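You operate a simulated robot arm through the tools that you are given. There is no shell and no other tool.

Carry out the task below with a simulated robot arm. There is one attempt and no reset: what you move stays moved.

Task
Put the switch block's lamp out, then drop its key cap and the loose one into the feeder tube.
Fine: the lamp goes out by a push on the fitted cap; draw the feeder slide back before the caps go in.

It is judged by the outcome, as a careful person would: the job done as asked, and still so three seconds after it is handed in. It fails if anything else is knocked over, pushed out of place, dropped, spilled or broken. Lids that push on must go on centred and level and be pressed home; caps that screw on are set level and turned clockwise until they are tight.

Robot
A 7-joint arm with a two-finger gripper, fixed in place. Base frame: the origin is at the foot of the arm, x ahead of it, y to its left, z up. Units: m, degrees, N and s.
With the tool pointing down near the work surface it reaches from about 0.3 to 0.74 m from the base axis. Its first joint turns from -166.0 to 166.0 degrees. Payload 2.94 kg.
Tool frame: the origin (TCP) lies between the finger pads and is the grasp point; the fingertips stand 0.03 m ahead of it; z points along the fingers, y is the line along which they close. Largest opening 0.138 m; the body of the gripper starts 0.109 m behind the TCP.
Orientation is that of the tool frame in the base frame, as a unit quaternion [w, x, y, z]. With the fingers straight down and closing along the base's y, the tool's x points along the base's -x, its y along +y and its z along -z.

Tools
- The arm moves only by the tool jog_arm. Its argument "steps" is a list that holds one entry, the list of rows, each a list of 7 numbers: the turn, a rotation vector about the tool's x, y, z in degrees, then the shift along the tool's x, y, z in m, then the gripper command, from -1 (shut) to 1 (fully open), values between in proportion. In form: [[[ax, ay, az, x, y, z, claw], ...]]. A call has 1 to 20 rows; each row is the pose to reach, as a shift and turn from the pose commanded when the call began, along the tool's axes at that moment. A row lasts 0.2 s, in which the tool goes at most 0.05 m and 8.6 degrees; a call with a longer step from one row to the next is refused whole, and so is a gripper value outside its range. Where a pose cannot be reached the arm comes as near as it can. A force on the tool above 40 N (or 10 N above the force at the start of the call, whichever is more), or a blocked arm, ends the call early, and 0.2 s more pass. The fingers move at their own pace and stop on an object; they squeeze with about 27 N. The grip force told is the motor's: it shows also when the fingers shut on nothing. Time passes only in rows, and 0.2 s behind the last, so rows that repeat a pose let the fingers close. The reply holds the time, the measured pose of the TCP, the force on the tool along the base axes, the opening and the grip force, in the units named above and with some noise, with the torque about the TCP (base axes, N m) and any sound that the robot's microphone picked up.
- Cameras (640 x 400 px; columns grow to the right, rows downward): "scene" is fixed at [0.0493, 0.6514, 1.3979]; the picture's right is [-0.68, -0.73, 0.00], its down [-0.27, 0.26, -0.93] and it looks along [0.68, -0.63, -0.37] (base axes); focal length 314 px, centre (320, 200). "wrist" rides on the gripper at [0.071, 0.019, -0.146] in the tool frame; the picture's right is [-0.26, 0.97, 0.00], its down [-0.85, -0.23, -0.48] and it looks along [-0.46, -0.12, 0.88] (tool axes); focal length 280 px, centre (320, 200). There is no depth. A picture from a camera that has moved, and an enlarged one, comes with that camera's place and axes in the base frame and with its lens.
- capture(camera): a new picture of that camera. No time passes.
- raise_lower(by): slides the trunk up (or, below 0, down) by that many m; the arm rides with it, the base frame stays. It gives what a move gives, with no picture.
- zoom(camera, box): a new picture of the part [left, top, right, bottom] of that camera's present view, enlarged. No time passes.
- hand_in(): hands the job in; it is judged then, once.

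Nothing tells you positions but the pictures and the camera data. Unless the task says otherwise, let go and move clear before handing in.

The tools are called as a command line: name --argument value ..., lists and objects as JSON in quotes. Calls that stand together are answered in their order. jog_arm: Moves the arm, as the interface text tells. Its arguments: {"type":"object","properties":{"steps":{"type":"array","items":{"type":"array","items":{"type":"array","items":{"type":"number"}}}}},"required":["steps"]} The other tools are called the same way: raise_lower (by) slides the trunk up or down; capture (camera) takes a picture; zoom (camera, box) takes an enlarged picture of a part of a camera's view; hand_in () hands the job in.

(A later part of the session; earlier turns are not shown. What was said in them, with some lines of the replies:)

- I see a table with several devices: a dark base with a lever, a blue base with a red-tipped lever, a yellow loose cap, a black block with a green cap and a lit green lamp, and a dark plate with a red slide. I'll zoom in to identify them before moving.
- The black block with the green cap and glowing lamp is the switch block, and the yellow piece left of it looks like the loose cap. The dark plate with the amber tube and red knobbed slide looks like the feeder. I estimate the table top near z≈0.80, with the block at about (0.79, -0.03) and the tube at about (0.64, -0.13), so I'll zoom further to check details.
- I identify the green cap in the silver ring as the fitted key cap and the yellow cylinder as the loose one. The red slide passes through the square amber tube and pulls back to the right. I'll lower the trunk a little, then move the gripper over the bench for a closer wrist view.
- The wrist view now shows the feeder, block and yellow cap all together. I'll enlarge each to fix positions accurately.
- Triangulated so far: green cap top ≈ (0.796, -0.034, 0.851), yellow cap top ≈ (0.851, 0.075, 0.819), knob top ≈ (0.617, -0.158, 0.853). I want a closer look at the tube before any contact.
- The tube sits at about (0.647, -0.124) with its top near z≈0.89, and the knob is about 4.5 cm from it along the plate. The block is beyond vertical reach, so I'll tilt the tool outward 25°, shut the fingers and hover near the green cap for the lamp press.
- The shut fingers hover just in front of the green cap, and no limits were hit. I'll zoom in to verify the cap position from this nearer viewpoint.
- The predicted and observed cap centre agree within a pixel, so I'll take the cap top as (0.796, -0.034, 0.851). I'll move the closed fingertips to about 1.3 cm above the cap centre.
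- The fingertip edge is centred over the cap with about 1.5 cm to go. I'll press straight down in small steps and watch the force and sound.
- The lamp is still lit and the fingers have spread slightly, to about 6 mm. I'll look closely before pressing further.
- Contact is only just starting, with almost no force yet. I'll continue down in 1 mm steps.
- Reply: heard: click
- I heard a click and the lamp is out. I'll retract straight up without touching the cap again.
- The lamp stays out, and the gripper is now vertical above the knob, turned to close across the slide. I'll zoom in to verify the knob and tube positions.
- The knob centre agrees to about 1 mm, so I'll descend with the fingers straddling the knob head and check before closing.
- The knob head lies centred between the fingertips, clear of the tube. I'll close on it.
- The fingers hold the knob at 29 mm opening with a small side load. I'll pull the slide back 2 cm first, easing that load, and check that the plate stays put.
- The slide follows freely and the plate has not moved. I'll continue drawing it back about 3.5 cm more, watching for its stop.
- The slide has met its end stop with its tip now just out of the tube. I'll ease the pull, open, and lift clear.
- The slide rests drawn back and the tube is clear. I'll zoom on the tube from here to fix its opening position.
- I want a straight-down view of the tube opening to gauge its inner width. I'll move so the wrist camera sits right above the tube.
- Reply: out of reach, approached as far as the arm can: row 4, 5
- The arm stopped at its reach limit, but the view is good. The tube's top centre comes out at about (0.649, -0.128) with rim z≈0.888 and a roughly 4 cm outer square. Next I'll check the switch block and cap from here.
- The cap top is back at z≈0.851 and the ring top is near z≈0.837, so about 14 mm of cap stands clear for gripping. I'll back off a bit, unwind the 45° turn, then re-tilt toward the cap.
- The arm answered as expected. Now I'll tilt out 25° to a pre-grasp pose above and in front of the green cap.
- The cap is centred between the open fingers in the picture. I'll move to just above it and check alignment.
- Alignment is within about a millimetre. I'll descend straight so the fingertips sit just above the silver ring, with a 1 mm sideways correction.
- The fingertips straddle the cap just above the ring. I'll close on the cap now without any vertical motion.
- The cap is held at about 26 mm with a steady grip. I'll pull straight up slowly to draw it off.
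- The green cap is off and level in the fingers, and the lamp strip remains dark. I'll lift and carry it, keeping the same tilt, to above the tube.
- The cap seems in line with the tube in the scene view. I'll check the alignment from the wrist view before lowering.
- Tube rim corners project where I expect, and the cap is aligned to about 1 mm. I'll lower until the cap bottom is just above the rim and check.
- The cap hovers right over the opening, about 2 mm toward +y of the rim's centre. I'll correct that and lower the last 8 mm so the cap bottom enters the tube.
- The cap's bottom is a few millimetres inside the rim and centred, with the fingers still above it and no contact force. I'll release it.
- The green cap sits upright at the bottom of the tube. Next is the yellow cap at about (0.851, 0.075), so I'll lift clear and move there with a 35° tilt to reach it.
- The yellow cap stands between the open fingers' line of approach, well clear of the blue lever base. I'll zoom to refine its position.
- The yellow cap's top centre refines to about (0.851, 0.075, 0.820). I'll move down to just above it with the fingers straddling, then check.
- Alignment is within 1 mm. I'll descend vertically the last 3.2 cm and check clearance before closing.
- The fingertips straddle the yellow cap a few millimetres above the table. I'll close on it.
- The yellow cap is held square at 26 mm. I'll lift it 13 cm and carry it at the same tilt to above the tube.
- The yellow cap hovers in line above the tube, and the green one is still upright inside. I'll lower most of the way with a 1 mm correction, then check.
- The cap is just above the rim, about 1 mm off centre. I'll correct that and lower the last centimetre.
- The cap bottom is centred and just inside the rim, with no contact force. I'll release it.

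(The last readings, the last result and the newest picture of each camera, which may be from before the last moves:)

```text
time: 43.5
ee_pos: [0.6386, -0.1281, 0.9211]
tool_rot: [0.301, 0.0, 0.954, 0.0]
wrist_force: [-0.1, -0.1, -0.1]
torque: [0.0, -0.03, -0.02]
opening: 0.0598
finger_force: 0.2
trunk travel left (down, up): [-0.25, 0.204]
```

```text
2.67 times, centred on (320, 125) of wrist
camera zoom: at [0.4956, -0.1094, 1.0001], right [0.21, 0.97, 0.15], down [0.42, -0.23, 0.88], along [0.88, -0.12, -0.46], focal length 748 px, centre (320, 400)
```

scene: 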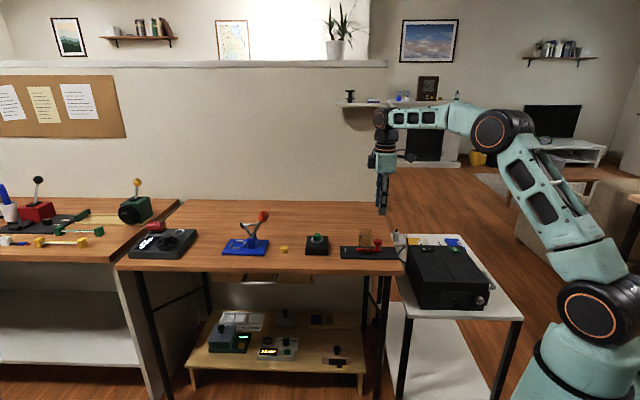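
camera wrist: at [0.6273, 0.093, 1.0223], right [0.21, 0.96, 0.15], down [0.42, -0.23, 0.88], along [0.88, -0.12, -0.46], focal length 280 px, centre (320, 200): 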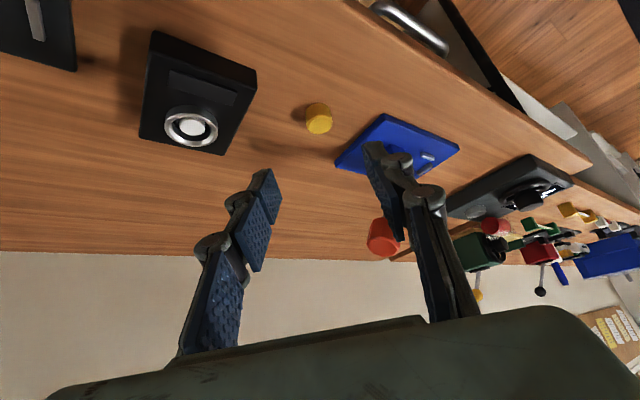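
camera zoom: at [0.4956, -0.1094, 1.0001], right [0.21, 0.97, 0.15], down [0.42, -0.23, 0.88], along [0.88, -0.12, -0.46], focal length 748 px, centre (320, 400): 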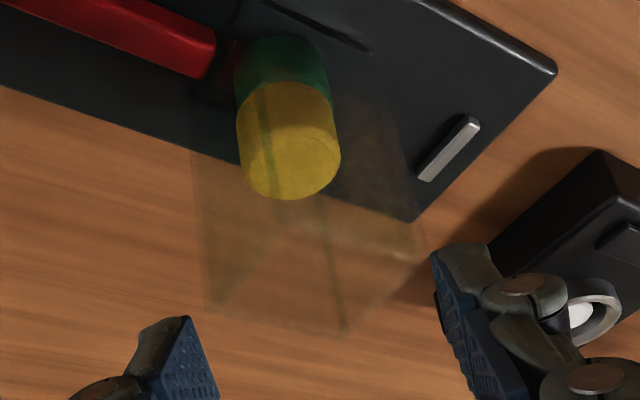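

Both caps are stacked in the tube. I'll lift straight up and back away, then do a final check.

jog_arm --steps '[[[0, 0, 0, -0.0115, 0, -0.0164, -0.13], [0, 0, 0, -0.0345, 0, -0.0491, -0.13], [0, 0, 0, -0.0574, 0, -0.0819, -0.13], [0, 0, 0, -0.0746, 0, -0.1064, -0.13], [0, 0, 0, -0.042, 0, -0.13, -0.13], [0, 0, 0, -0.009, 0, -0.153, -0.13], [0, 0, 0, -0.009, 0, -0.153, -0.13]]]'

capture --camera "scene"

zoom --camera "scene" --box '[210, 200, 410, 280]'

zoom --camera "scene" --box '[345, 215, 395, 265]'

capture --camera "wrist"

```text
time: 45.1
ee_pos: [0.5565, -0.1285, 1.0517]
tool_rot: [0.301, 0.0, 0.954, 0.0]
wrist_force: [-0.1, 0.5, 0.3]
torque: [0.0, 0.02, -0.01]
opening: 0.06
finger_force: 0.1
trunk travel left (down, up): [-0.25, 0.204]
```

```text
taken
```

scene: 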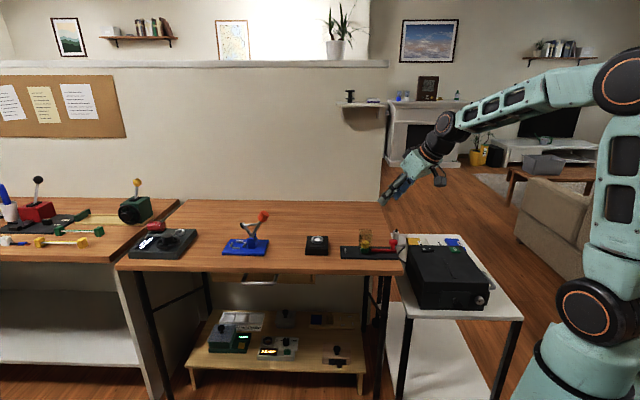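

```text
3.20 times, centred on (310, 240) of scene
camera zoom: at [0.0493, 0.6514, 1.3979], right [-0.68, -0.73, 0.0], down [-0.27, 0.26, -0.93], along [0.68, -0.63, -0.37], focal length 1006 px, centre (352, 72)
```

zoom: 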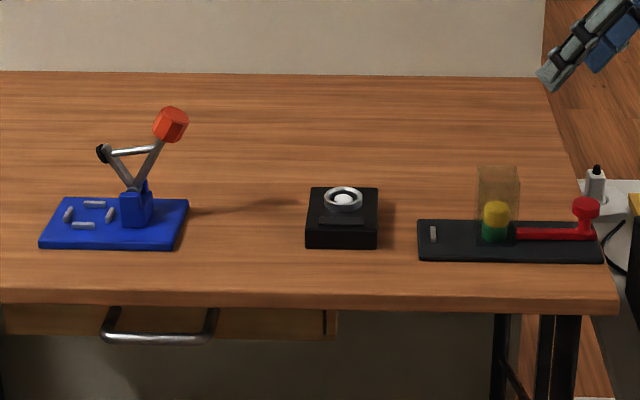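

```text
8.00 times, centred on (370, 240) of scene
camera zoom: at [0.0493, 0.6514, 1.3979], right [-0.68, -0.73, 0.0], down [-0.27, 0.26, -0.93], along [0.68, -0.63, -0.37], focal length 2515 px, centre (-80, -120)
```

zoom: 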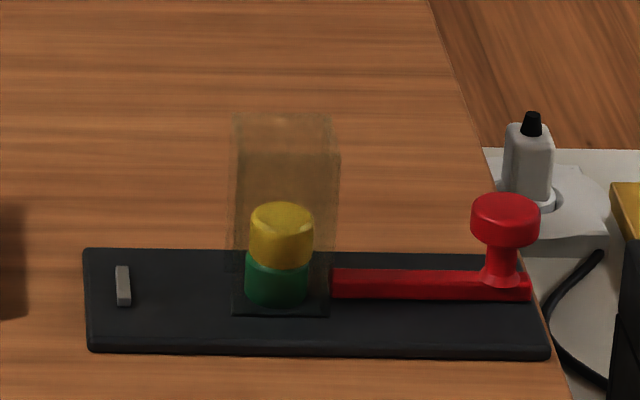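

```text
taken
camera wrist: at [0.4143, -0.1086, 1.1309], right [0.21, 0.97, 0.15], down [0.42, -0.23, 0.88], along [0.88, -0.12, -0.46], focal length 280 px, centre (320, 200)
```

wrist: 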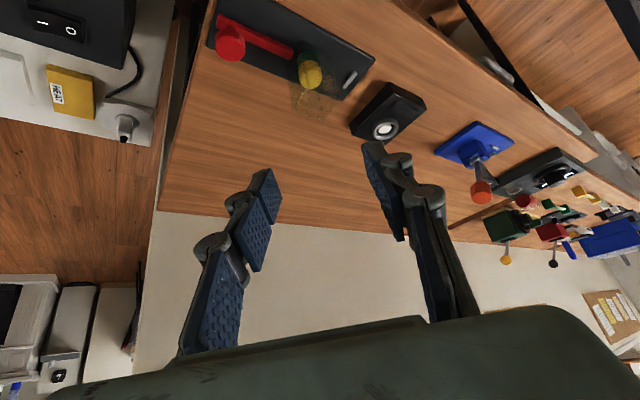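

The lamp is out, the slide is drawn back, and both caps sit in the feeder tube. Everything else is where it was and the gripper is clear, so I'm handing in.

hand_in

```text
The job is handed in.
```

The job is done and handed in; I don't have the judge's verdict. The final pictures showed these results:

- **Lamp:** One push on the green fitted cap put the switch block's lamp out. It stayed out after I pulled the cap off.
- **Feeder slide:** I drew the red slide back to its end stop, about 5 cm, before either cap went in, and left it there.
- **Caps:** The green key cap and the yellow loose cap are both in the feeder tube, green at the bottom with yellow on top. The yellow one may be leaning very slightly.
- **Everything else:** Nothing else on the bench looked knocked or moved. The gripper is open and clear of the bench.
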